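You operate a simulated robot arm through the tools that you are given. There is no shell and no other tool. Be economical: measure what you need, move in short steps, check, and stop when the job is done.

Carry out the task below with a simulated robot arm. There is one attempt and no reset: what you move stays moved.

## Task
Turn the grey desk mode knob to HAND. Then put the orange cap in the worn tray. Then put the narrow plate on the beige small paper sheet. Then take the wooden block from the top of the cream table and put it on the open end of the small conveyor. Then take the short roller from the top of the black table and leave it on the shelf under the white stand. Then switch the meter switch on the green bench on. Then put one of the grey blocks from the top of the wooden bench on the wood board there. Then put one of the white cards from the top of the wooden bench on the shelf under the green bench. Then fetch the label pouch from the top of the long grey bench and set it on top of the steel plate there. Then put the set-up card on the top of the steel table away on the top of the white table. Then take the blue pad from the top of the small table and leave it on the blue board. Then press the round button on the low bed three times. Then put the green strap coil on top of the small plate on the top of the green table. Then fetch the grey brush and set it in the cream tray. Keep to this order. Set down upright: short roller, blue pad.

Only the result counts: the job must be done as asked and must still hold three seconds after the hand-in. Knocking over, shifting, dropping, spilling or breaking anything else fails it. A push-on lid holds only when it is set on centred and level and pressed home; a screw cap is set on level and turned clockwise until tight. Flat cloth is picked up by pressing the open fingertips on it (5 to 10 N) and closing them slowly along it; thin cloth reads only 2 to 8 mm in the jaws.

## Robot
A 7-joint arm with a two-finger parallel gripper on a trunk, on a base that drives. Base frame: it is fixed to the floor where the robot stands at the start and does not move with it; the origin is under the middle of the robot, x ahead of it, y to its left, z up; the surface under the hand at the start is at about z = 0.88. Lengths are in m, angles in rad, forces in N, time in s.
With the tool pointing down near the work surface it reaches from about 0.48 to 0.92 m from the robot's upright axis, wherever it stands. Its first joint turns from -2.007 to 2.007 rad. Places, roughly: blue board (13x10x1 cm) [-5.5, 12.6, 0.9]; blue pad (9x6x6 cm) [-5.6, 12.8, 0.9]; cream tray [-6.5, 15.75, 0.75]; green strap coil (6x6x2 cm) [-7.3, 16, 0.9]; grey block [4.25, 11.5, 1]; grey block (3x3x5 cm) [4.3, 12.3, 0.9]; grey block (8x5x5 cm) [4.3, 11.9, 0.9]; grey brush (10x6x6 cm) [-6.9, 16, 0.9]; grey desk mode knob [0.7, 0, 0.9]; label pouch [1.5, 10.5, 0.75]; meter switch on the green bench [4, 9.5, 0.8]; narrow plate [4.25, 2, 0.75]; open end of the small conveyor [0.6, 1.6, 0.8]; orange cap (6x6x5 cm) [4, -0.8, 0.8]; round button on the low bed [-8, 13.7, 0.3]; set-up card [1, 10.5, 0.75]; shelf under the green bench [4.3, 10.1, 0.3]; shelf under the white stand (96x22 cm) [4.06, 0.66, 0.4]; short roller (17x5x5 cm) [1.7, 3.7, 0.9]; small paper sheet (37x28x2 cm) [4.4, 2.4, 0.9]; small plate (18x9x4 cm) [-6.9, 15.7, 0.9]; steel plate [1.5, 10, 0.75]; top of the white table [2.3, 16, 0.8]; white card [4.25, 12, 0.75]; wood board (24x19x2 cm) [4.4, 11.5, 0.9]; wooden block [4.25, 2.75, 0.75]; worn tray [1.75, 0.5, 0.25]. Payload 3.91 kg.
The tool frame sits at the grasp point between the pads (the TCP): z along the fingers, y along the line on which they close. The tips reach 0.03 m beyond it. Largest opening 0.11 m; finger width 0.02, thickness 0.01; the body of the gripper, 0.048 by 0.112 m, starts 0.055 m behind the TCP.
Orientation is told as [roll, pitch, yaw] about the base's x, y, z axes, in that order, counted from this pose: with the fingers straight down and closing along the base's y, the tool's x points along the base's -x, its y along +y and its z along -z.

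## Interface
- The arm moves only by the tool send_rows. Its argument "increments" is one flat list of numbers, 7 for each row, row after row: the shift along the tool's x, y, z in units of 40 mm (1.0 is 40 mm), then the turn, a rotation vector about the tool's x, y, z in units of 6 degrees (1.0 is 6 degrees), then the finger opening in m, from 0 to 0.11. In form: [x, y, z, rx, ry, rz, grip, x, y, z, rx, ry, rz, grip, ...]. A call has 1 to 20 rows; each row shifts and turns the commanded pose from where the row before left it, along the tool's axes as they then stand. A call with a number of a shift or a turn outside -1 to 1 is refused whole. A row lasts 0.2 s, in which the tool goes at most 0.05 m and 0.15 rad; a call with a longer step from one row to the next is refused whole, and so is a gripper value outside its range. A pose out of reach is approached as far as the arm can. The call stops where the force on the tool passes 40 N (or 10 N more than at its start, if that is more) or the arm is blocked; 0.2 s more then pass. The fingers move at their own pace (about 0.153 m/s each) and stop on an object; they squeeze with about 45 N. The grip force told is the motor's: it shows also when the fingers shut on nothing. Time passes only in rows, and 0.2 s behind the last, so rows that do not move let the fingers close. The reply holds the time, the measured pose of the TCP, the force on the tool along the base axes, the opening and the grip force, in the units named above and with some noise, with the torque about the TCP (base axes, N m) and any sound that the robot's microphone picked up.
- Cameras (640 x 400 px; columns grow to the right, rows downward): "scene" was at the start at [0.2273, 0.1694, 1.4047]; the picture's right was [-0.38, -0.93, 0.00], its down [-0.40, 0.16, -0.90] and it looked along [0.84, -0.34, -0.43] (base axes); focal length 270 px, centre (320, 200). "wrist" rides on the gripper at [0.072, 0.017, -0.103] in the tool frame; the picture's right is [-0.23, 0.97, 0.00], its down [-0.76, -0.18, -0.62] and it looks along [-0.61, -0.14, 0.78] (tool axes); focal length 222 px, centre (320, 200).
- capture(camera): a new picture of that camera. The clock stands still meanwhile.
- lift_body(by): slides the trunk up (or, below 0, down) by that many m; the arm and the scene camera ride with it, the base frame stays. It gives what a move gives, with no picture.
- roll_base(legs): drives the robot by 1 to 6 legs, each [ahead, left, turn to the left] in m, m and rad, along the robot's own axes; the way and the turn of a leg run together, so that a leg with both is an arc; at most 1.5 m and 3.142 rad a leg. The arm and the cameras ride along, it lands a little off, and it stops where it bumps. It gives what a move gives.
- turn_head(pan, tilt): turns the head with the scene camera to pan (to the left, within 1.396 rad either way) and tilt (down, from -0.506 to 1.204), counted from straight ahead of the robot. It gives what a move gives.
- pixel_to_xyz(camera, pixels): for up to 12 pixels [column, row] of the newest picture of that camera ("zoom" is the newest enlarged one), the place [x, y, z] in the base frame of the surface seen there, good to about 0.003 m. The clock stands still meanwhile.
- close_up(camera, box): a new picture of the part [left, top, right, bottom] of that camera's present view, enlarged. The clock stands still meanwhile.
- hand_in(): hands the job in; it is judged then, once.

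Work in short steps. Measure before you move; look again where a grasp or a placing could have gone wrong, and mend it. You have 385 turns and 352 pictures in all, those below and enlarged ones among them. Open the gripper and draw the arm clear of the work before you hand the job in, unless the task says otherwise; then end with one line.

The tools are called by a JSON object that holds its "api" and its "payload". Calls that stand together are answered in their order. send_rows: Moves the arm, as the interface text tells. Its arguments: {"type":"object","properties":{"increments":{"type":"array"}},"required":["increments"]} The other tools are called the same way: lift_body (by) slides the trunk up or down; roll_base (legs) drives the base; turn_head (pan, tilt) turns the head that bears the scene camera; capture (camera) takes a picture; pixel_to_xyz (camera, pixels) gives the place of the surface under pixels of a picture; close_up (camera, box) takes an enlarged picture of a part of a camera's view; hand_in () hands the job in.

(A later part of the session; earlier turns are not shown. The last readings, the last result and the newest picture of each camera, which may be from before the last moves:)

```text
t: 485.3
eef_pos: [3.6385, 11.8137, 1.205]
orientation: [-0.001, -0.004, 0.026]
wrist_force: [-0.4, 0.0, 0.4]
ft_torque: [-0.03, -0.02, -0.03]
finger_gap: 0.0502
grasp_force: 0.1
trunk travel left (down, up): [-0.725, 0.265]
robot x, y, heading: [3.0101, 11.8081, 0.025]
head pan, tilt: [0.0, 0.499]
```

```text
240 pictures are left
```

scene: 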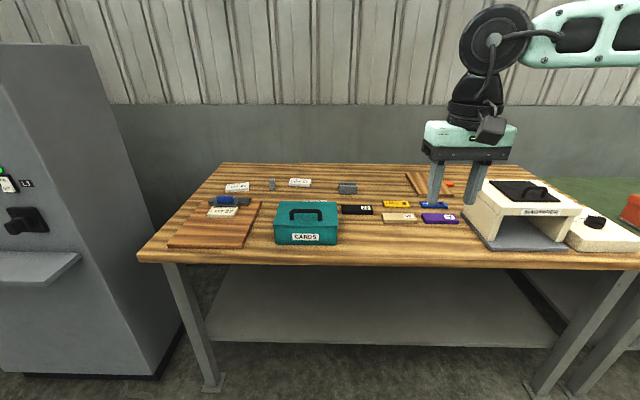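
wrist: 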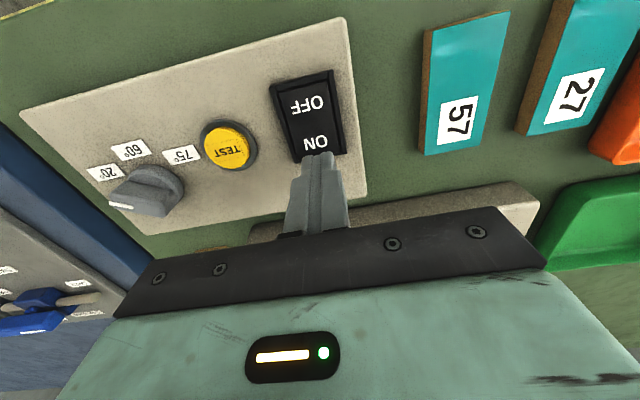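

I zoom into the bench top to identify grey blocks, white cards and the wood board.

{"api": "close_up", "payload": {"camera": "scene", "box": [160, 160, 360, 260]}}

{"api": "pixel_to_xyz", "payload": {"camera": "zoom", "pixels": [[357, 80], [598, 90], [245, 85], [450, 72], [225, 165], [180, 200], [250, 128], [460, 200]]}}

{"api": "close_up", "payload": {"camera": "scene", "box": [330, 155, 530, 265]}}

{"api": "pixel_to_xyz", "payload": {"camera": "zoom", "pixels": [[290, 80], [380, 92], [200, 130], [230, 200], [350, 210], [95, 175], [620, 100], [520, 270]]}}

```text
3.20 times, centred on (260, 210) of scene
```

zoom: 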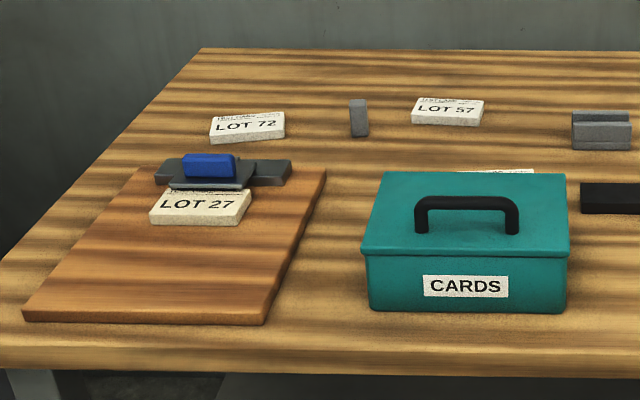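

```text
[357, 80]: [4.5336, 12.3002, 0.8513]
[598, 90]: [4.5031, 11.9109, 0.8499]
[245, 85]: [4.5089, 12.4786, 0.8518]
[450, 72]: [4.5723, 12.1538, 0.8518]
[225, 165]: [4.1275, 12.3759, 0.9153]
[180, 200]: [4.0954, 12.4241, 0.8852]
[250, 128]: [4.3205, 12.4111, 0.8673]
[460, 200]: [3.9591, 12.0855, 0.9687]
```

```text
3.20 times, centred on (430, 210) of scene
```

zoom: 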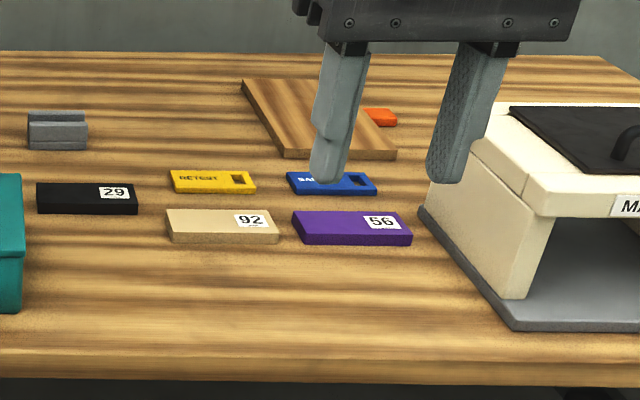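

```text
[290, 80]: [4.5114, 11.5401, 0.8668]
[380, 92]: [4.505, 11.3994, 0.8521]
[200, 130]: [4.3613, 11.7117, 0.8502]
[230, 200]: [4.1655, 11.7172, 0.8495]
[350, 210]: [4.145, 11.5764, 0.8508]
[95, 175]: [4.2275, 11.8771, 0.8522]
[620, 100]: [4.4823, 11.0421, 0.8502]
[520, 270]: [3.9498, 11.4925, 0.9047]
```

Grey blocks sit at about (4.3, 12.3) (small) and (4.3, 11.9) (grooved, 8×5×5). The wood board is near (4.43, 11.55). I check the bench's lower shelf before driving in.

{"api": "pixel_to_xyz", "payload": {"camera": "scene", "pixels": [[380, 343], [380, 320], [300, 262], [210, 375], [545, 380], [450, 345]]}}

{"api": "pixel_to_xyz", "payload": {"camera": "zoom", "pixels": [[57, 140], [57, 118], [30, 135], [86, 135], [270, 110], [300, 150], [390, 152], [245, 90], [330, 85], [340, 110]]}}

```text
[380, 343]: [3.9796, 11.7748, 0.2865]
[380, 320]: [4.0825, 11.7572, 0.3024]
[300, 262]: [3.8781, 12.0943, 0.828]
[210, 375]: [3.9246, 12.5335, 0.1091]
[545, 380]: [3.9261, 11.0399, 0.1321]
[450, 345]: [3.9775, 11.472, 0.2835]
```

```text
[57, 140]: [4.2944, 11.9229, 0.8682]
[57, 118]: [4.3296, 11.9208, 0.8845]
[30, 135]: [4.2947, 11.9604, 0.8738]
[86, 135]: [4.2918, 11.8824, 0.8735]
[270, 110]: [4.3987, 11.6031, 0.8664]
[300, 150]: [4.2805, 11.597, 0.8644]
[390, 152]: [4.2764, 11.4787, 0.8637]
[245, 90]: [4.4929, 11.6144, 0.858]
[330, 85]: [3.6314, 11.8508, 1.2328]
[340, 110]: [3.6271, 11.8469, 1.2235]
```

I drive in to about (3.57, 11.72).

{"api": "roll_base", "payload": {"legs": [[0, 0, -0.024], [0.56, -0.09, 0]]}}

{"api": "turn_head", "payload": {"pan": 0.1, "tilt": 0.65}}

{"api": "capture", "payload": {"camera": "scene"}}

{"api": "capture", "payload": {"camera": "wrist"}}

```text
t: 488.9
eef_pos: [4.1904, 11.7006, 1.206]
orientation: [-0.002, -0.003, -0.005]
wrist_force: [-0.2, -0.3, -0.3]
ft_torque: [-0.02, -0.02, -0.03]
finger_gap: 0.0503
grasp_force: 0.0
trunk travel left (down, up): [-0.725, 0.265]
robot x, y, heading: [3.5648, 11.7208, -0.009]
head pan, tilt: [0.0, 0.499]
```

```text
t: 489.6
eef_pos: [4.1914, 11.7007, 1.2055]
orientation: [-0.001, -0.003, -0.005]
wrist_force: [0.3, 0.4, -0.6]
ft_torque: [0.0, -0.01, -0.01]
finger_gap: 0.05
grasp_force: 0.0
trunk travel left (down, up): [-0.725, 0.265]
robot x, y, heading: [3.5605, 11.718, -0.008]
head pan, tilt: [0.099, 0.649]
```

```text
237 pictures are left
```

scene: 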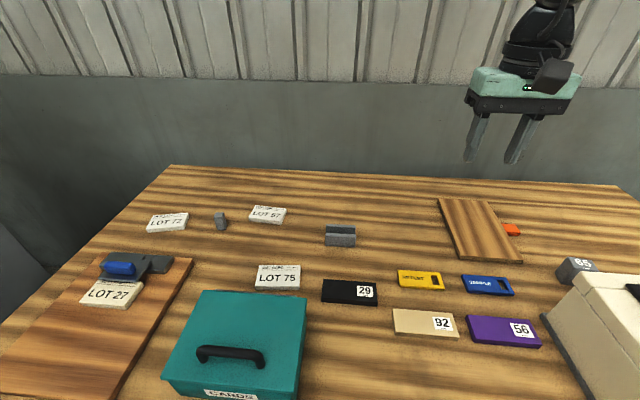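

```text
236 pictures are left
```

wrist: 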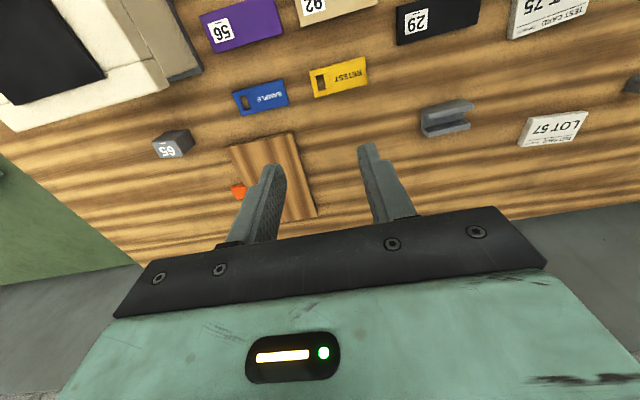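

{"api": "close_up", "payload": {"camera": "scene", "box": [200, 195, 380, 295]}}

{"api": "pixel_to_xyz", "payload": {"camera": "zoom", "pixels": [[450, 110], [545, 110], [495, 110], [500, 135], [450, 140], [550, 140], [500, 172], [70, 70], [72, 100], [80, 120], [60, 70], [90, 72]]}}

{"api": "close_up", "payload": {"camera": "scene", "box": [420, 185, 620, 305]}}

{"api": "pixel_to_xyz", "payload": {"camera": "zoom", "pixels": [[62, 45], [200, 55], [130, 245], [320, 245], [180, 150], [480, 240], [520, 240], [500, 280], [560, 250], [290, 130]]}}

```text
3.56 times, centred on (290, 245) of scene
```

zoom: 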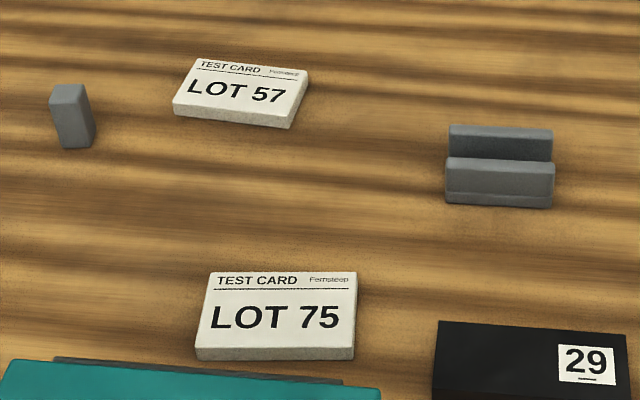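

```text
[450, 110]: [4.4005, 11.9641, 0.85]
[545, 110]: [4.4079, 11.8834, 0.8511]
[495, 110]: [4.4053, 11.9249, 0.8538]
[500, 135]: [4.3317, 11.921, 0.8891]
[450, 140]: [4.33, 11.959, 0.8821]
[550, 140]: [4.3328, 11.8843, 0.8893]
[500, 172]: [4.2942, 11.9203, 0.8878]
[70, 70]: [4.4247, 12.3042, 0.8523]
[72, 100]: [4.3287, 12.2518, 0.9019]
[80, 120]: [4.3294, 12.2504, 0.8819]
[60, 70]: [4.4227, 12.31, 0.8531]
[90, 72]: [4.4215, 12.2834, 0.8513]
```

```text
3.20 times, centred on (520, 245) of scene
```

zoom: 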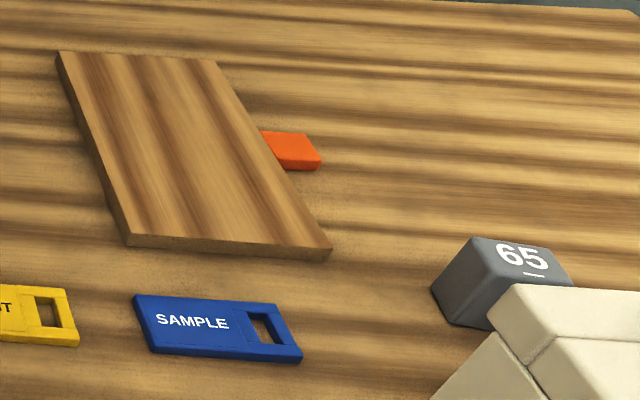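

```text
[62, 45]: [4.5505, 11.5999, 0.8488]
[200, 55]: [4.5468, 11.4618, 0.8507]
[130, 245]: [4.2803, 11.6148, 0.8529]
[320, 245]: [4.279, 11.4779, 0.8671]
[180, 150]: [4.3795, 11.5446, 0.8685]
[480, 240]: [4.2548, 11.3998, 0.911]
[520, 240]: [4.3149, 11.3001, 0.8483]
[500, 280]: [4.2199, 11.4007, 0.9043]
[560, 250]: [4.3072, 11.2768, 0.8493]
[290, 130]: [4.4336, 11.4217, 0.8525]
```

I'll take the grooved grey block, gripping across x. I turn the tool 90° and move above it.

{"api": "send_rows", "payload": {"increments": [0, 0, 0, 0, 0, 1, 0.08, 0, 0, 0, 0, 0, 1, 0.08, 0, 0, 0, 0, 0, 1, 0.08, 0, 0, 0, 0, 0, 1, 0.08, 0, 0, 0, 0, 0, 1, 0.08, 0, 0, 0, 0, 0, 1, 0.08, 0, 0, 0, 0, 0, 1, 0.08, 0, 0, 0, 0, 0, 1, 0.08, 0, 0, 0, 0, 0, 1, 0.08, 0, 0, 0, 0, 0, 1, 0.08, 0, 0, 0, 0, 0, 1, 0.08, 0, 0, 0, 0, 0, 1, 0.08, 0, 0, 0, 0, 0, 1, 0.08, 0, 0, 0, 0, 0, 1, 0.08, 0, 0, 0, 0, 0, 0.95, 0.08]}}

{"api": "send_rows", "payload": {"increments": [0.69, 0.4, 0.62, 0, 0, 0, 0.08, 0.69, 0.4, 0.62, 0, 0, 0, 0.08, 0.69, 0.4, 0.62, 0, 0, 0, 0.08, 0.69, 0.4, 0.62, 0, 0, 0, 0.08, 0.69, 0.4, 0.62, 0, 0, 0, 0.08, 0.69, 0.4, 0.62, 0, 0, 0, 0.08, 0.69, 0.4, 0.62, 0, 0, 0, 0.08, 0.69, 0.4, 0.62, 0, 0, 0, 0.08]}}

{"api": "capture", "payload": {"camera": "wrist"}}

```text
t: 492.8
eef_pos: [4.1914, 11.7012, 1.2052]
orientation: [0.003, -0.002, -1.574]
wrist_force: [0.0, -0.4, 0.2]
ft_torque: [0.01, 0.0, 0.0]
finger_gap: 0.0802
grasp_force: 0.1
trunk travel left (down, up): [-0.725, 0.265]
robot x, y, heading: [3.5681, 11.7184, -0.012]
head pan, tilt: [0.099, 0.649]
```

```text
t: 494.6
eef_pos: [4.3221, 11.9181, 1.0068]
orientation: [0.003, -0.001, -1.573]
wrist_force: [-0.9, -0.7, 1.1]
ft_torque: [0.05, 0.01, -0.01]
finger_gap: 0.08
grasp_force: 0.1
trunk travel left (down, up): [-0.725, 0.265]
robot x, y, heading: [3.5629, 11.7184, -0.008]
head pan, tilt: [0.099, 0.649]
```

```text
233 pictures are left
```

wrist: 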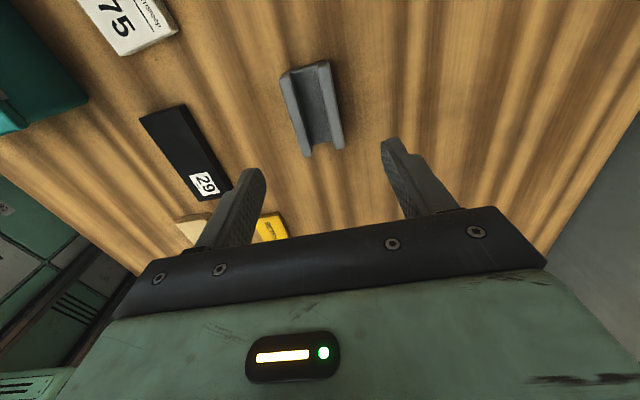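

The block is a U-channel along y. I measure its walls.

{"api": "pixel_to_xyz", "payload": {"camera": "wrist", "pixels": [[283, 80], [328, 63], [306, 154], [342, 147], [288, 110], [334, 100], [312, 105], [275, 110], [350, 110]]}}

```text
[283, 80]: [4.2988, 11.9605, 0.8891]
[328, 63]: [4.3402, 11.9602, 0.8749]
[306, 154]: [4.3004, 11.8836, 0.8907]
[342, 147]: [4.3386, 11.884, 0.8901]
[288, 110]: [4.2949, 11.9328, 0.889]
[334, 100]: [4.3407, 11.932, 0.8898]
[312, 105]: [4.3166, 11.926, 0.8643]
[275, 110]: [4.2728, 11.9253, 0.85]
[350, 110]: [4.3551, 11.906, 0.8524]
```

Centre (4.318, 11.922). I descend to z≈0.884 and grip, then lift.

{"api": "send_rows", "payload": {"increments": [0.1, -0.1, 0.8, 0, 0, 0, 0.08, 0, 0, 0.8, 0, 0, 0, 0.08, 0, 0, 0.8, 0, 0, 0, 0.08, 0, 0, 0.67, 0, 0, 0, 0.08, 0, 0, 0, 0, 0, 0, 0.05, 0, 0, 0, 0, 0, 0, 0.03, 0, 0, 0, 0, 0, 0, 0.03]}}

{"api": "send_rows", "payload": {"increments": [0, 0, -0.5, 0, 0, 0, 0.03, 0, 0, -1, 0, 0, 0, 0.03, 0, 0, -1, 0, 0, 0, 0.03]}}

{"api": "capture", "payload": {"camera": "wrist"}}

```text
t: 496.2
eef_pos: [4.3163, 11.9216, 0.8824]
orientation: [0.003, -0.001, -1.57]
wrist_force: [-0.4, 0.9, 0.6]
ft_torque: [0.08, 0.04, -0.01]
finger_gap: 0.0475
grasp_force: 45.3
trunk travel left (down, up): [-0.725, 0.265]
robot x, y, heading: [3.5639, 11.7166, -0.009]
head pan, tilt: [0.099, 0.649]
```

```text
t: 497.0
eef_pos: [4.317, 11.9247, 0.9831]
orientation: [0.002, -0.001, -1.571]
wrist_force: [1.1, -0.1, -0.6]
ft_torque: [0.01, 0.03, -0.03]
finger_gap: 0.0475
grasp_force: 45.2
trunk travel left (down, up): [-0.725, 0.265]
robot x, y, heading: [3.5624, 11.7221, -0.012]
head pan, tilt: [0.099, 0.649]
```

```text
232 pictures are left
```

wrist: 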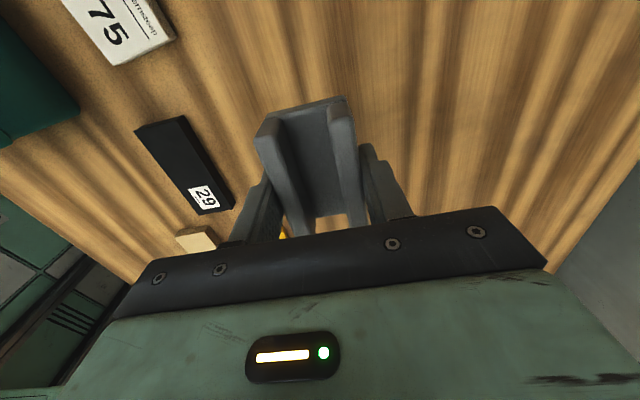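

Held. I carry it over the board centre (4.40, 11.54).

{"api": "send_rows", "payload": {"increments": [-0.96, 0.207, 0, 0, 0, 0, 0.03, -0.96, 0.207, 0, 0, 0, 0, 0.03, -0.96, 0.207, 0, 0, 0, 0, 0.03, -0.96, 0.207, 0, 0, 0, 0, 0.03, -0.96, 0.207, 0, 0, 0, 0, 0.03, -0.96, 0.207, 0, 0, 0, 0, 0.03, -0.96, 0.207, 0, 0, 0, 0, 0.03, -0.96, 0.207, 0, 0, 0, 0, 0.03, -0.96, 0.207, 0, 0, 0, 0, 0.03, -0.96, 0.207, 0, 0, 0, 0, 0.03]}}

{"api": "capture", "payload": {"camera": "wrist"}}

{"api": "capture", "payload": {"camera": "scene"}}

```text
t: 499.2
eef_pos: [4.401, 11.5392, 0.9828]
orientation: [0.003, -0.002, -1.57]
wrist_force: [0.2, 0.7, -0.9]
ft_torque: [-0.03, 0.03, 0.02]
finger_gap: 0.0476
grasp_force: 44.7
trunk travel left (down, up): [-0.725, 0.265]
robot x, y, heading: [3.5651, 11.7215, -0.008]
head pan, tilt: [0.099, 0.649]
```

```text
231 pictures are left
```

wrist: 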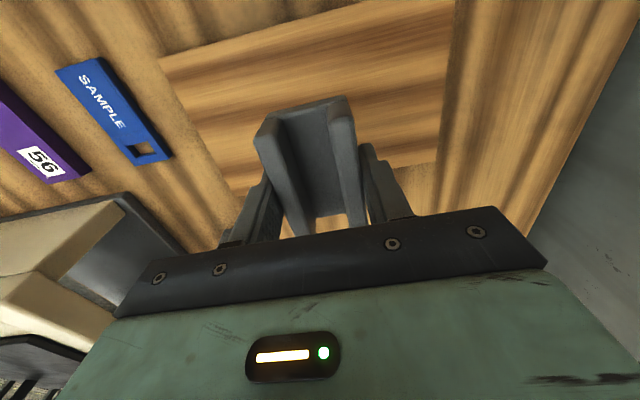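

```text
230 pictures are left
```

scene: 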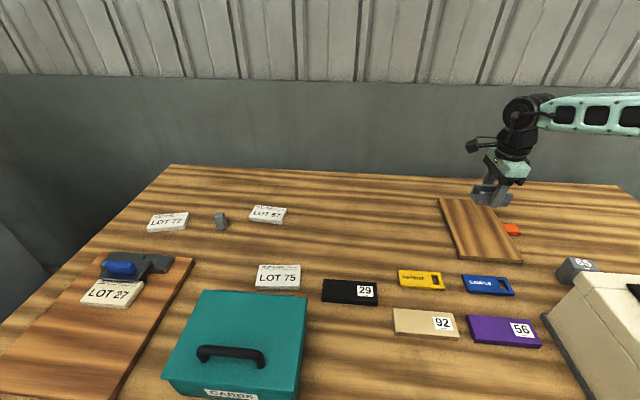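

Over the board. I lower to just above contact and then in fine steps.

{"api": "send_rows", "payload": {"increments": [0, 0, 0.9, 0, 0, 0, 0.03, 0, 0, 0.9, 0, 0, 0, 0.03, 0, 0, 0.1, 0, 0, 0, 0.03, 0, 0, 0.08, 0, 0, 0, 0.03, 0, 0, 0.06, 0, 0, 0, 0.03, 0, 0, 0, 0, 0, 0, 0.03]}}

```text
t: 500.6
eef_pos: [4.3981, 11.5395, 0.9029]
orientation: [0.004, -0.001, -1.571]
wrist_force: [1.2, 1.1, -1.0]
ft_torque: [-0.01, 0.0, 0.02]
finger_gap: 0.0472
grasp_force: 45.1
trunk travel left (down, up): [-0.725, 0.265]
robot x, y, heading: [3.5631, 11.7178, -0.008]
head pan, tilt: [0.099, 0.649]
```

{"api": "send_rows", "payload": {"increments": [0, 0, 0.06, 0, 0, 0, 0.03, 0, 0, 0.05, 0, 0, 0, 0.03, 0, 0, 0.03, 0, 0, 0, 0.03, 0, 0, 0, 0, 0, 0, 0.03]}}

```text
t: 501.6
eef_pos: [4.3994, 11.5407, 0.8986]
orientation: [0.005, -0.003, -1.572]
wrist_force: [-0.6, -0.8, 6.0]
ft_torque: [0.05, 0.23, 0.02]
finger_gap: 0.0475
grasp_force: 45.2
trunk travel left (down, up): [-0.725, 0.265]
robot x, y, heading: [3.5662, 11.7181, -0.013]
head pan, tilt: [0.099, 0.649]
```

Contact at 0.899. I release, rise, and check.

{"api": "send_rows", "payload": {"increments": [0, 0, 0, 0, 0, 0, 0.055, 0, 0, 0, 0, 0, 0, 0.08, 0, 0, -0.4, 0, 0, 0, 0.08, 0, 0, -1, 0, 0, 0, 0.08, 0, 0, -1, 0, 0, 0, 0.08, 0, 0, -1, 0, 0, 0, 0.08, 0, 0, -1, 0, 0, 0, 0.08, 0, 0, -1, 0, 0, 0, 0.08]}}

{"api": "capture", "payload": {"camera": "scene"}}

```text
t: 503.4
eef_pos: [4.398, 11.5375, 1.1113]
orientation: [0.002, -0.001, -1.571]
wrist_force: [0.0, 0.2, 0.1]
ft_torque: [0.01, 0.01, -0.03]
finger_gap: 0.0798
grasp_force: 0.1
trunk travel left (down, up): [-0.725, 0.265]
robot x, y, heading: [3.5638, 11.7168, -0.006]
head pan, tilt: [0.099, 0.649]
```

```text
229 pictures are left
```

scene: 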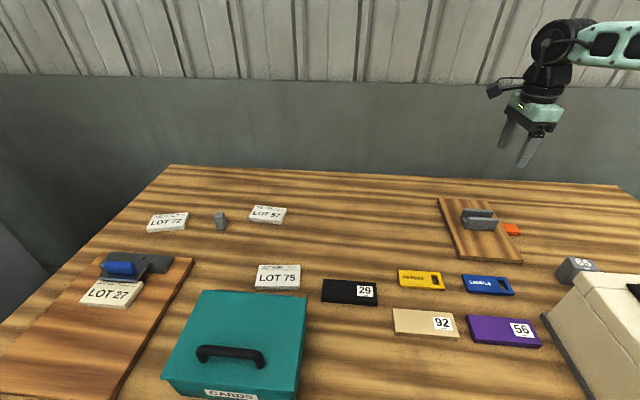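

The block is on the board. Next the white card: I measure LOT 75 and LOT 57.

{"api": "close_up", "payload": {"camera": "scene", "box": [230, 195, 330, 305]}}

{"api": "pixel_to_xyz", "payload": {"camera": "zoom", "pixels": [[168, 256], [275, 256], [272, 326], [158, 326], [215, 295], [215, 345], [215, 335], [150, 45], [220, 50], [200, 95], [120, 80], [170, 70]]}}

```text
3.64 times, centred on (280, 250) of scene
```

zoom: 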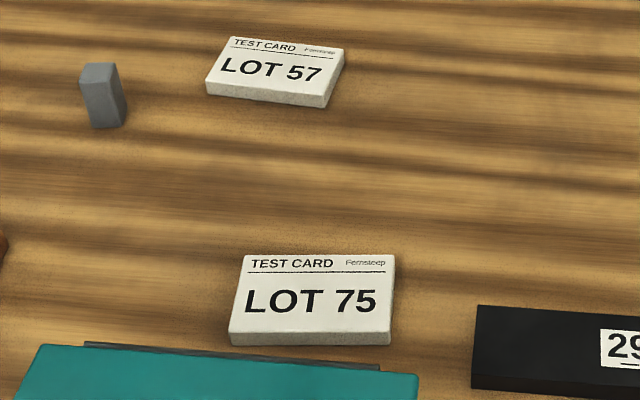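

```text
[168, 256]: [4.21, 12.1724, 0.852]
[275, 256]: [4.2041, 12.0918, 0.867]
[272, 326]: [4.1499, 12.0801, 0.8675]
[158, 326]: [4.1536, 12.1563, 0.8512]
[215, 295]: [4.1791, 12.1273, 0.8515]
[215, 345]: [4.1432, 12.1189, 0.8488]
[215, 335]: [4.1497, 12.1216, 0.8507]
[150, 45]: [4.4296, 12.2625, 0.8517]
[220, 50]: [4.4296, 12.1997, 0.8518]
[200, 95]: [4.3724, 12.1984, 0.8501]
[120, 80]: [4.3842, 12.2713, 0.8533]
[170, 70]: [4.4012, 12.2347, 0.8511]
```

{"api": "pixel_to_xyz", "payload": {"camera": "zoom", "pixels": [[248, 257], [392, 258], [387, 329], [234, 329], [312, 300], [232, 40], [341, 50], [325, 95], [210, 80], [275, 70], [310, 340], [90, 347]]}}

```text
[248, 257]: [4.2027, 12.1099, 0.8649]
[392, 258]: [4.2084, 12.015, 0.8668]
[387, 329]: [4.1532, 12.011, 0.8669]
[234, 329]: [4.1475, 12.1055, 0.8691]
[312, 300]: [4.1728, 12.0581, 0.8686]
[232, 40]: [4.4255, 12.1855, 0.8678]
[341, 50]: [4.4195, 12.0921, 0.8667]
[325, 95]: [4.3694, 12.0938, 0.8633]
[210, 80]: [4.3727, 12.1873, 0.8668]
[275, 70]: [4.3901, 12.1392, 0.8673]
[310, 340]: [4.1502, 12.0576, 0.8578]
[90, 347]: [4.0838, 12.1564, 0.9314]
```

LOT 75 is 6 cm (x) by 10 cm (y), centred (4.178, 12.061), top z 0.868. I tilt the tool 45° toward +y and go to a hover behind it with 0.085 opening.

{"api": "send_rows", "payload": {"increments": [0, 0, 0, 0, 0.94, 0, 0.085, 0, 0, 0, 0, 0.94, 0, 0.085, 0, 0, 0, 0, 0.94, 0, 0.085, 0, 0, 0, 0, 0.94, 0, 0.085, 0, 0, 0, 0, 0.94, 0, 0.085, 0, 0, 0, 0, 0.94, 0, 0.085, 0, 0, 0, 0, 0.94, 0, 0.085, 0, 0, 0, 0, 0.94, 0, 0.085]}}

{"api": "send_rows", "payload": {"increments": [0.429, -0.458, 0.904, 0, 0, 0, 0.085, 0.429, -0.458, 0.904, 0, 0, 0, 0.085, 0.429, -0.458, 0.904, 0, 0, 0, 0.085, 0.429, -0.458, 0.904, 0, 0, 0, 0.085, 0.429, -0.458, 0.904, 0, 0, 0, 0.085, 0.429, -0.458, 0.904, 0, 0, 0, 0.085, 0.429, -0.458, 0.904, 0, 0, 0, 0.085, 0.429, -0.458, 0.904, 0, 0, 0, 0.085, 0.429, -0.458, 0.904, 0, 0, 0, 0.085, 0.429, -0.458, 0.904, 0, 0, 0, 0.085, 0.429, -0.458, 0.904, 0, 0, 0, 0.085, 0.429, -0.458, 0.904, 0, 0, 0, 0.085]}}

{"api": "capture", "payload": {"camera": "wrist"}}

{"api": "capture", "payload": {"camera": "scene"}}

```text
t: 505.2
eef_pos: [4.3995, 11.541, 1.1134]
orientation: [0.006, 0.788, -1.566]
wrist_force: [-0.1, 0.7, -0.2]
ft_torque: [-0.03, -0.01, -0.01]
finger_gap: 0.085
grasp_force: 0.0
trunk travel left (down, up): [-0.725, 0.265]
robot x, y, heading: [3.5619, 11.7186, -0.012]
head pan, tilt: [0.099, 0.649]
```

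```text
t: 507.8
eef_pos: [4.1818, 11.9911, 0.9553]
orientation: [0.004, 0.787, -1.569]
wrist_force: [-0.5, 0.0, 0.3]
ft_torque: [0.01, 0.03, -0.01]
finger_gap: 0.0849
grasp_force: 0.1
trunk travel left (down, up): [-0.725, 0.265]
robot x, y, heading: [3.5648, 11.7205, -0.006]
head pan, tilt: [0.099, 0.649]
```

```text
227 pictures are left
```

wrist: 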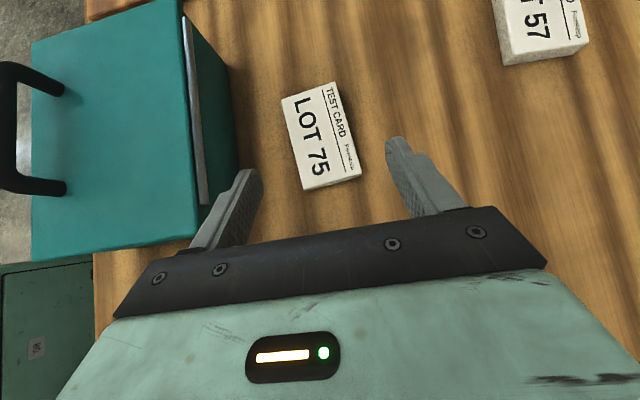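

```text
226 pictures are left
```

scene: 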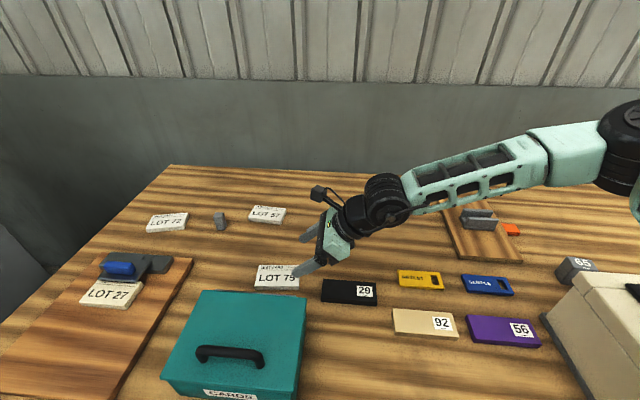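

I verify the card's edges and the box's clearance from the wrist view.

{"api": "pixel_to_xyz", "payload": {"camera": "wrist", "pixels": [[283, 102], [334, 84], [304, 188], [360, 172], [320, 140], [215, 180], [235, 160], [205, 200], [195, 60], [208, 203]]}}

```text
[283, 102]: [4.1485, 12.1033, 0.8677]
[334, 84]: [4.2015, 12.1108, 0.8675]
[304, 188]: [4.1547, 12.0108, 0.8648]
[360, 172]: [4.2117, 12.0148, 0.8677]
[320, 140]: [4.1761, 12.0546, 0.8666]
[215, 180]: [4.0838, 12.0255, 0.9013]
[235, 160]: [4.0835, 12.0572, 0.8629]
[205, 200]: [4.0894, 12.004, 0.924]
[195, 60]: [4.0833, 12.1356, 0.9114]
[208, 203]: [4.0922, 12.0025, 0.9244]
```

I advance along the tool axis ~0.104 m with a slight x correction, and read the force.

{"api": "send_rows", "payload": {"increments": [0, -0.07, 0.8, 0, 0, 0, 0.085, 0, 0, 0.8, 0, 0, 0, 0.085, 0, 0, 0.8, 0, 0, 0, 0.085, 0, 0, 0.2, 0, 0, 0, 0.085, -0.04, 0, 0.04, 0, 0, 0, 0.085]}}

{"api": "capture", "payload": {"camera": "wrist"}}

```text
t: 509.0
eef_pos: [4.1754, 12.067, 0.8786]
orientation: [0.004, 0.788, -1.568]
wrist_force: [-2.3, -15.8, 20.7]
ft_torque: [-0.15, 0.99, 0.71]
finger_gap: 0.0859
grasp_force: 0.7
trunk travel left (down, up): [-0.725, 0.265]
robot x, y, heading: [3.5655, 11.7155, -0.008]
head pan, tilt: [0.099, 0.649]
```

```text
225 pictures are left
```

wrist: 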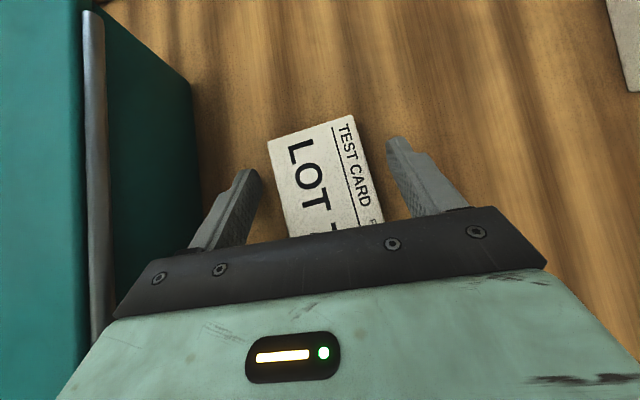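

The tips touch the bench lightly. I raise 2 mm, close, and lift straight up.

{"api": "send_rows", "payload": {"increments": [0.05, 0, -0.05, 0, 0, 0, 0.085, 0, 0, 0, 0, 0, 0, 0.06, 0, 0, 0, 0, 0, 0, 0.04, 0, 0, 0, 0, 0, 0, 0.04]}}

{"api": "send_rows", "payload": {"increments": [0.2, 0, -0.2, 0, 0, 0, 0.04, 0.5, 0, -0.5, 0, 0, 0, 0.04, 0.7, 0, -0.7, 0, 0, 0, 0.04]}}

{"api": "capture", "payload": {"camera": "wrist"}}

```text
t: 510.0
eef_pos: [4.1758, 12.0687, 0.8783]
orientation: [0.005, 0.785, -1.566]
wrist_force: [-3.1, 0.7, 4.4]
ft_torque: [0.15, 0.26, 0.0]
finger_gap: 0.0602
grasp_force: 44.4
trunk travel left (down, up): [-0.725, 0.265]
robot x, y, heading: [3.5622, 11.718, -0.009]
head pan, tilt: [0.099, 0.649]
```

```text
t: 510.8
eef_pos: [4.1766, 12.0695, 0.9586]
orientation: [0.006, 0.787, -1.568]
wrist_force: [-0.6, 1.2, -1.1]
ft_torque: [0.02, -0.02, 0.0]
finger_gap: 0.0595
grasp_force: 45.5
trunk travel left (down, up): [-0.725, 0.265]
robot x, y, heading: [3.564, 11.7192, -0.014]
head pan, tilt: [0.099, 0.649]
```

```text
224 pictures are left
```

wrist: 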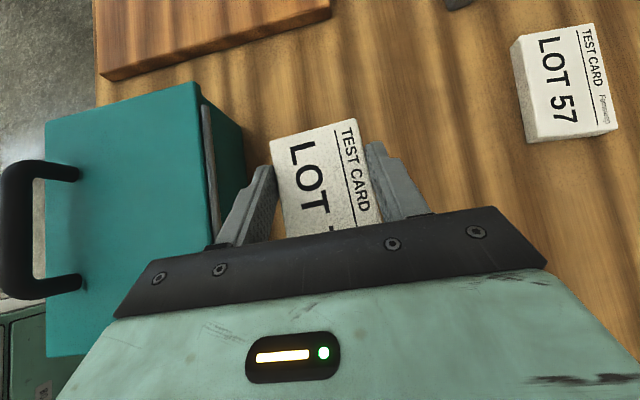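

The card is held. I lift, bring it in front of the robot, then swing the tool forward.

{"api": "send_rows", "payload": {"increments": [0.7, 0, -0.7, 0, 0, 0, 0.04, 0.7, 0, -0.7, 0, 0, 0, 0.04, 0.7, 0, -0.7, 0, 0, 0, 0.04, 0.7, 0, -0.7, 0, 0, 0, 0.04, 0.7, 0, -0.7, 0, 0, 0, 0.04, 0.7, 0, -0.7, 0, 0, 0, 0.04, -0.67, 0, -0.67, 0, 0, 0, 0.04, -0.67, 0, -0.67, 0, 0, 0, 0.04, -0.67, 0, -0.67, 0, 0, 0, 0.04, -0.67, 0, -0.67, 0, 0, 0, 0.04, -0.67, 0, -0.67, 0, 0, 0, 0.04, -0.67, 0, -0.67, 0, 0, 0, 0.04, -0.67, 0, -0.67, 0, 0, 0, 0.04, -0.67, 0, -0.67, 0, 0, 0, 0.04]}}

{"api": "send_rows", "payload": {"increments": [0, 0, 0, -0.707, 0, 0.707, 0.04, 0, 0, 0, -0.707, 0, 0.707, 0.04, 0, 0, 0, -0.707, 0, 0.707, 0.04, 0, 0, 0, -0.707, 0, 0.707, 0.04, 0, 0, 0, -0.707, 0, 0.707, 0.04, 0, 0, 0, -0.707, 0, 0.707, 0.04, 0, 0, 0, -0.707, 0, 0.707, 0.04, 0, 0, 0, -0.707, 0, 0.707, 0.04, 0, 0, 0, -0.707, 0, 0.707, 0.04, 0, 0, 0, -0.707, 0, 0.707, 0.04, 0, 0, 0, -0.707, 0, 0.707, 0.04, 0, 0, 0, -0.707, 0, 0.707, 0.04, 0, 0, 0, -0.707, 0, 0.707, 0.04, 0, 0, 0, -0.707, 0, 0.707, 0.04, 0, 0, 0, -0.707, 0, 0.707, 0.04]}}

{"api": "capture", "payload": {"camera": "wrist"}}

```text
t: 513.8
eef_pos: [4.1753, 11.7647, 1.1948]
orientation: [0.005, 0.785, -1.569]
wrist_force: [0.7, 0.5, -0.2]
ft_torque: [-0.02, -0.01, -0.01]
finger_gap: 0.0593
grasp_force: 45.6
trunk travel left (down, up): [-0.725, 0.265]
robot x, y, heading: [3.5637, 11.7152, -0.011]
head pan, tilt: [0.099, 0.649]
```

```text
t: 517.0
eef_pos: [4.1765, 11.7631, 1.1965]
orientation: [-0.001, 0.791, 3.138]
wrist_force: [-0.2, -0.8, -0.6]
ft_torque: [0.03, -0.05, 0.02]
finger_gap: 0.0587
grasp_force: 45.0
trunk travel left (down, up): [-0.725, 0.265]
robot x, y, heading: [3.5639, 11.7145, -0.006]
head pan, tilt: [0.099, 0.649]
```

```text
223 pictures are left
```

wrist: 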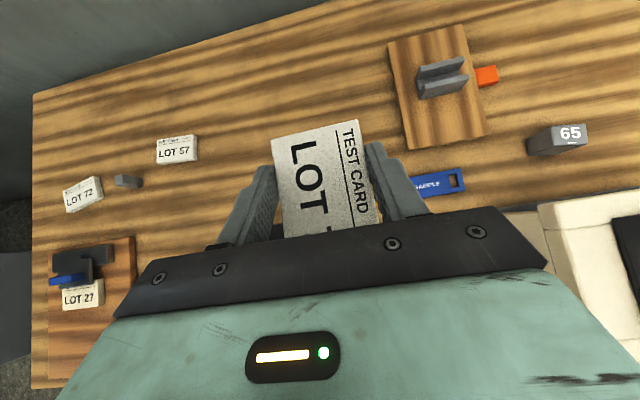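

I back away and strafe right to the green bench at y≈10.1, then look at its lower shelf.

{"api": "roll_base", "payload": {"legs": [[-0.75, 0, 0], [0, -1.5, 0], [0, -0.15, 0]]}}

{"api": "turn_head", "payload": {"pan": 0.1, "tilt": 0.7}}

{"api": "capture", "payload": {"camera": "scene"}}

```text
t: 529.3
eef_pos: [3.4245, 10.0612, 1.1961]
orientation: [-0.001, 0.788, -3.14]
wrist_force: [-0.1, -0.4, -0.6]
ft_torque: [0.02, -0.01, 0.04]
finger_gap: 0.0587
grasp_force: 44.9
trunk travel left (down, up): [-0.725, 0.265]
robot x, y, heading: [2.8119, 10.0161, -0.01]
head pan, tilt: [0.099, 0.649]
```

```text
t: 529.9
eef_pos: [3.4261, 10.061, 1.1965]
orientation: [0.0, 0.789, -3.138]
wrist_force: [-0.6, 0.0, -0.9]
ft_torque: [0.03, -0.01, 0.0]
finger_gap: 0.0591
grasp_force: 45.4
trunk travel left (down, up): [-0.725, 0.265]
robot x, y, heading: [2.8098, 10.0113, -0.007]
head pan, tilt: [0.099, 0.7]
```

```text
222 pictures are left
```

scene: 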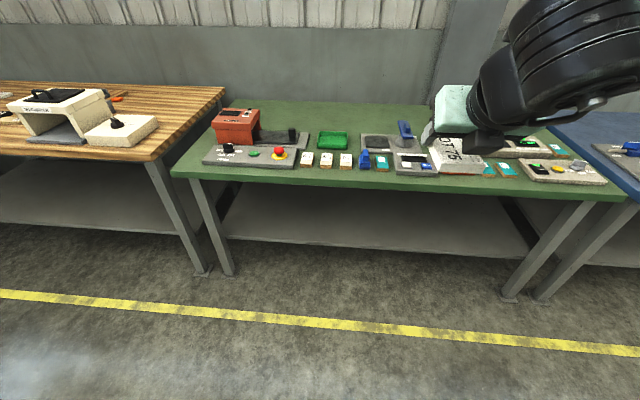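

{"api": "pixel_to_xyz", "payload": {"camera": "scene", "pixels": [[340, 243], [340, 230], [340, 212], [340, 186], [340, 194], [240, 235], [500, 255], [225, 265], [510, 290], [175, 175], [300, 225]]}}

```text
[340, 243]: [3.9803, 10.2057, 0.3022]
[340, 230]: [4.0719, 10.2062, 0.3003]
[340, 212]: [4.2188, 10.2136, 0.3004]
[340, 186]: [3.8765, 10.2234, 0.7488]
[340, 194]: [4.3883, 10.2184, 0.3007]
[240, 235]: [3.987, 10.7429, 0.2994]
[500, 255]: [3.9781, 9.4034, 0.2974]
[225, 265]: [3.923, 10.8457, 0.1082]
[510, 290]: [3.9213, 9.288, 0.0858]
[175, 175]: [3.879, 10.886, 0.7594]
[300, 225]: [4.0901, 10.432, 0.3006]
```

The shelf (z 0.30, front edge 3.98) is empty; the bench underside is ≈0.74. I extend the arm, lower the trunk and the tool out here first.

{"api": "send_rows", "payload": {"increments": [0.707, 0, 0.707, 0, 0, 0, 0.04, 0.707, 0, 0.707, 0, 0, 0, 0.04, 0.707, 0, 0.707, 0, 0, 0, 0.04]}}

{"api": "lift_body", "payload": {"by": -0.36}}

{"api": "lift_body", "payload": {"by": -0.36}}

{"api": "send_rows", "payload": {"increments": [-0.59, 0, 0.59, 0, 0, 0, 0.04, -0.59, 0, 0.59, 0, 0, 0, 0.04, -0.59, 0, 0.59, 0, 0, 0, 0.04]}}

{"api": "turn_head", "payload": {"pan": 0.1, "tilt": 0.2}}

{"api": "capture", "payload": {"camera": "scene"}}

{"api": "capture", "payload": {"camera": "wrist"}}

```text
t: 530.7
eef_pos: [3.5466, 10.06, 1.1986]
orientation: [-0.003, 0.788, -3.139]
wrist_force: [-0.5, -0.1, -1.0]
ft_torque: [-0.01, -0.01, -0.02]
finger_gap: 0.0588
grasp_force: 45.0
trunk travel left (down, up): [-0.725, 0.265]
robot x, y, heading: [2.8095, 10.0136, -0.004]
head pan, tilt: [0.099, 0.7]
```

```text
t: 534.2
eef_pos: [3.5461, 10.0605, 0.839]
orientation: [-0.002, 0.789, -3.138]
wrist_force: [-0.9, -0.2, -0.4]
ft_torque: [0.01, -0.05, 0.0]
finger_gap: 0.0587
grasp_force: 45.0
trunk travel left (down, up): [-0.365, 0.625]
robot x, y, heading: [2.8161, 10.0144, -0.008]
head pan, tilt: [0.099, 0.7]
```

```text
t: 537.7
eef_pos: [3.548, 10.0604, 0.4775]
orientation: [-0.002, 0.789, -3.14]
wrist_force: [0.6, -0.3, -0.2]
ft_torque: [0.02, 0.01, 0.01]
finger_gap: 0.0588
grasp_force: 45.0
trunk travel left (down, up): [-0.005, 0.985]
robot x, y, heading: [2.8131, 10.0138, -0.007]
head pan, tilt: [0.099, 0.7]
```

```text
t: 538.5
eef_pos: [3.5477, 10.0599, 0.3761]
orientation: [-0.003, 0.789, -3.139]
wrist_force: [0.3, 0.3, -0.9]
ft_torque: [0.05, -0.01, -0.03]
finger_gap: 0.0593
grasp_force: 45.0
trunk travel left (down, up): [-0.005, 0.985]
robot x, y, heading: [2.8135, 10.0126, -0.011]
head pan, tilt: [0.099, 0.7]
```

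```text
t: 539.4
eef_pos: [3.5468, 10.06, 0.3761]
orientation: [-0.002, 0.789, -3.141]
wrist_force: [-0.9, 0.5, -1.0]
ft_torque: [-0.01, -0.04, -0.03]
finger_gap: 0.0591
grasp_force: 44.9
trunk travel left (down, up): [-0.005, 0.985]
robot x, y, heading: [2.8134, 10.011, -0.008]
head pan, tilt: [0.099, 0.201]
```

```text
221 pictures are left
```

scene: 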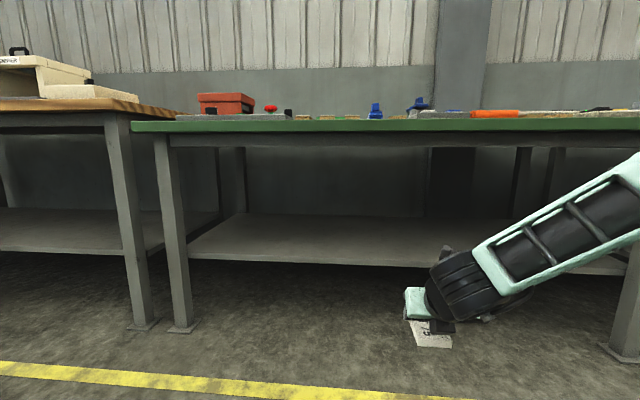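

```text
220 pictures are left
```

wrist: 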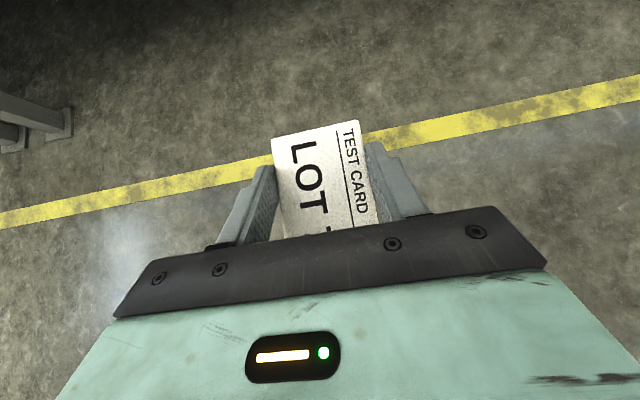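

I measure the forearm slope to be sure it clears the bench edge on the way in.

{"api": "pixel_to_xyz", "payload": {"camera": "scene", "pixels": [[480, 248], [560, 205], [625, 165], [620, 230], [450, 262], [440, 335], [420, 300], [448, 248]]}}

```text
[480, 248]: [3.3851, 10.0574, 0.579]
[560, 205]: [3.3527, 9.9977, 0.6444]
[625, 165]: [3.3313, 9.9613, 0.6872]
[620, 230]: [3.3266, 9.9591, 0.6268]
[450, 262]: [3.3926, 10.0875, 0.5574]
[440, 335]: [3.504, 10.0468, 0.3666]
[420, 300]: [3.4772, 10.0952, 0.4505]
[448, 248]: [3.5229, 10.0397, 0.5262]
```

The forearm is steep and would come close to the bench edge. I extend another 0.16 m (still outside) and re-measure.

{"api": "send_rows", "payload": {"increments": [0.707, 0, 0.707, 0, 0, 0, 0.04, 0.707, 0, 0.707, 0, 0, 0, 0.04, 0.707, 0, 0.707, 0, 0, 0, 0.04, 0.707, 0, 0.707, 0, 0, 0, 0.04]}}

{"api": "capture", "payload": {"camera": "scene"}}

{"api": "pixel_to_xyz", "payload": {"camera": "scene", "pixels": [[460, 250], [480, 240], [520, 220], [560, 200], [600, 180], [630, 170], [420, 270]]}}

```text
t: 540.4
eef_pos: [3.707, 10.0609, 0.3775]
orientation: [-0.002, 0.789, -3.139]
wrist_force: [0.2, -0.6, -1.0]
ft_torque: [-0.03, -0.01, -0.01]
finger_gap: 0.0588
grasp_force: 44.7
trunk travel left (down, up): [-0.005, 0.985]
robot x, y, heading: [2.8102, 10.0142, -0.006]
head pan, tilt: [0.099, 0.201]
```

```text
219 pictures are left
```

scene: 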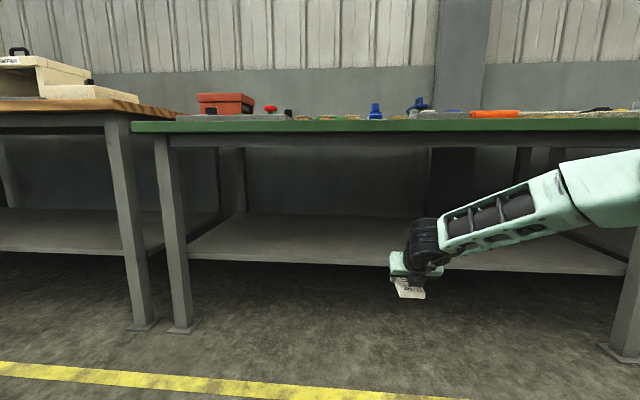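

```text
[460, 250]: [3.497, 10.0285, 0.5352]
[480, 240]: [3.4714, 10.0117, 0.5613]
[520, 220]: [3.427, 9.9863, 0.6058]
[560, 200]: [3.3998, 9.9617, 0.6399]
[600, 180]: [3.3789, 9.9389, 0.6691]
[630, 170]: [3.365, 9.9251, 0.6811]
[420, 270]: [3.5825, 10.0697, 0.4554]
```

Now the arm is flatter and clears well. I drive ahead 0.39 m.

{"api": "roll_base", "payload": {"legs": [[0.39, 0, 0]]}}

{"api": "capture", "payload": {"camera": "scene"}}

{"api": "capture", "payload": {"camera": "wrist"}}

```text
t: 542.9
eef_pos: [4.0986, 10.0545, 0.377]
orientation: [-0.002, 0.788, 3.141]
wrist_force: [0.6, -0.9, -1.4]
ft_torque: [-0.01, 0.02, -0.02]
finger_gap: 0.059
grasp_force: 44.5
trunk travel left (down, up): [-0.005, 0.985]
robot x, y, heading: [3.2018, 10.009, -0.012]
head pan, tilt: [0.099, 0.201]
```

```text
218 pictures are left
```

scene: 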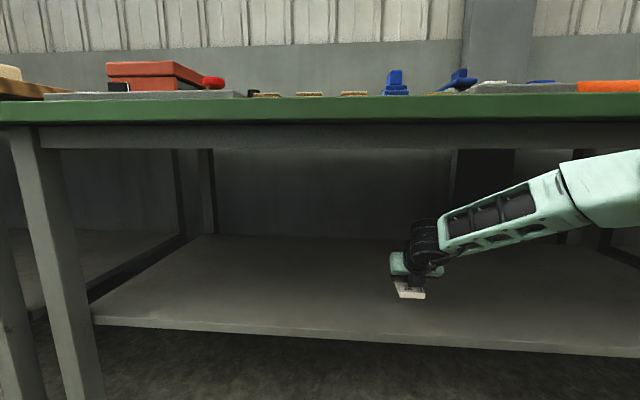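

```text
217 pictures are left
```

wrist: 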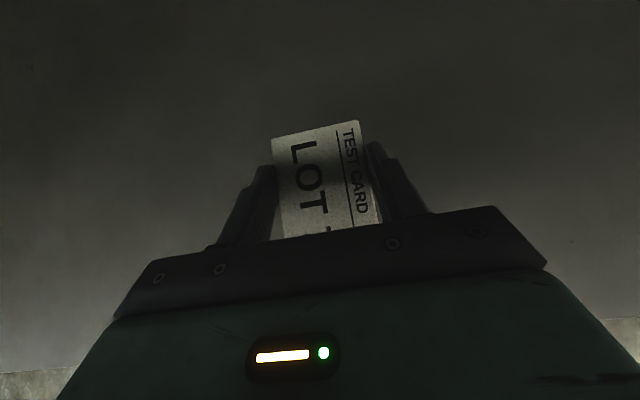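

Over the shelf. I lower to near contact and then finely.

{"api": "send_rows", "payload": {"increments": [-0.36, 0, 0.36, 0, 0, 0, 0.04, -0.36, 0, 0.36, 0, 0, 0, 0.04, -0.05, 0, 0.05, 0, 0, 0, 0.04, 0, 0, 0, 0, 0, 0, 0.04]}}

{"api": "send_rows", "payload": {"increments": [-0.04, 0, 0.04, 0, 0, 0, 0.04, -0.04, 0, 0.04, 0, 0, 0, 0.04, 0, 0, 0, 0, 0, 0, 0.04]}}

```text
t: 543.9
eef_pos: [4.0996, 10.0548, 0.3339]
orientation: [-0.001, 0.789, 3.14]
wrist_force: [0.0, -0.6, -0.2]
ft_torque: [0.0, -0.03, 0.02]
finger_gap: 0.0591
grasp_force: 44.6
trunk travel left (down, up): [-0.005, 0.985]
robot x, y, heading: [3.2039, 10.0073, -0.007]
head pan, tilt: [0.099, 0.201]
```

```text
t: 544.7
eef_pos: [4.1006, 10.0553, 0.3284]
orientation: [-0.003, 0.79, 3.141]
wrist_force: [-0.6, 0.3, -0.3]
ft_torque: [0.01, 0.0, 0.02]
finger_gap: 0.0585
grasp_force: 44.8
trunk travel left (down, up): [-0.005, 0.985]
robot x, y, heading: [3.2035, 10.0087, -0.009]
head pan, tilt: [0.099, 0.201]
```

{"api": "send_rows", "payload": {"increments": [-0.04, 0, 0.04, 0, 0, 0, 0.04, -0.03, 0, 0.03, 0, 0, 0, 0.04, 0, 0, 0, 0, 0, 0, 0.04]}}

```text
t: 545.5
eef_pos: [4.1002, 10.0548, 0.3273]
orientation: [-0.001, 0.795, 3.141]
wrist_force: [7.3, 2.2, 20.7]
ft_torque: [-0.03, 0.62, -0.07]
finger_gap: 0.0588
grasp_force: 44.7
trunk travel left (down, up): [-0.005, 0.985]
robot x, y, heading: [3.2048, 10.0088, -0.012]
head pan, tilt: [0.099, 0.201]
```

Contact. I raise 1 mm, open, and retreat up along the tool axis, then check.

{"api": "send_rows", "payload": {"increments": [0.03, 0, -0.03, 0, 0, 0, 0.04, 0, 0, 0, 0, 0, 0, 0.07, 0, 0, 0, 0, 0, 0, 0.085, 0, 0, -0.4, 0, 0, 0, 0.085, 0, 0, -0.8, 0, 0, 0, 0.085, 0, 0, -0.8, 0, 0, 0, 0.085]}}

{"api": "capture", "payload": {"camera": "scene"}}

{"api": "capture", "payload": {"camera": "wrist"}}

```text
t: 546.9
eef_pos: [4.0429, 10.0545, 0.3831]
orientation: [0.0, 0.787, 3.137]
wrist_force: [0.1, 0.0, 0.6]
ft_torque: [-0.02, 0.0, 0.01]
finger_gap: 0.0849
grasp_force: 0.2
trunk travel left (down, up): [-0.005, 0.985]
robot x, y, heading: [3.203, 10.0128, -0.009]
head pan, tilt: [0.099, 0.201]
```

```text
216 pictures are left
```

scene: 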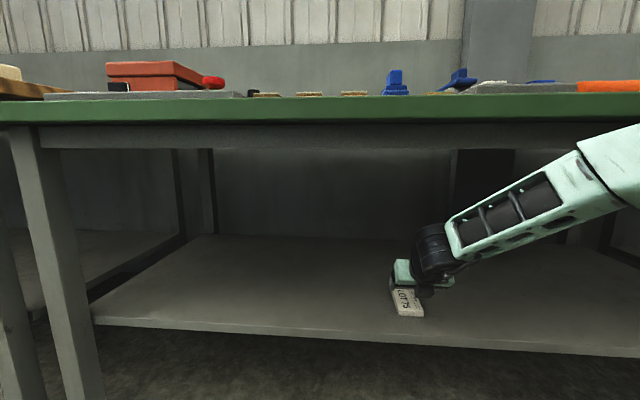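

```text
215 pictures are left
```

wrist: 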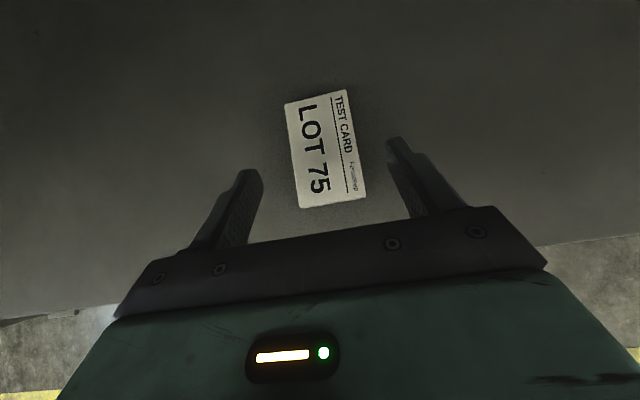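

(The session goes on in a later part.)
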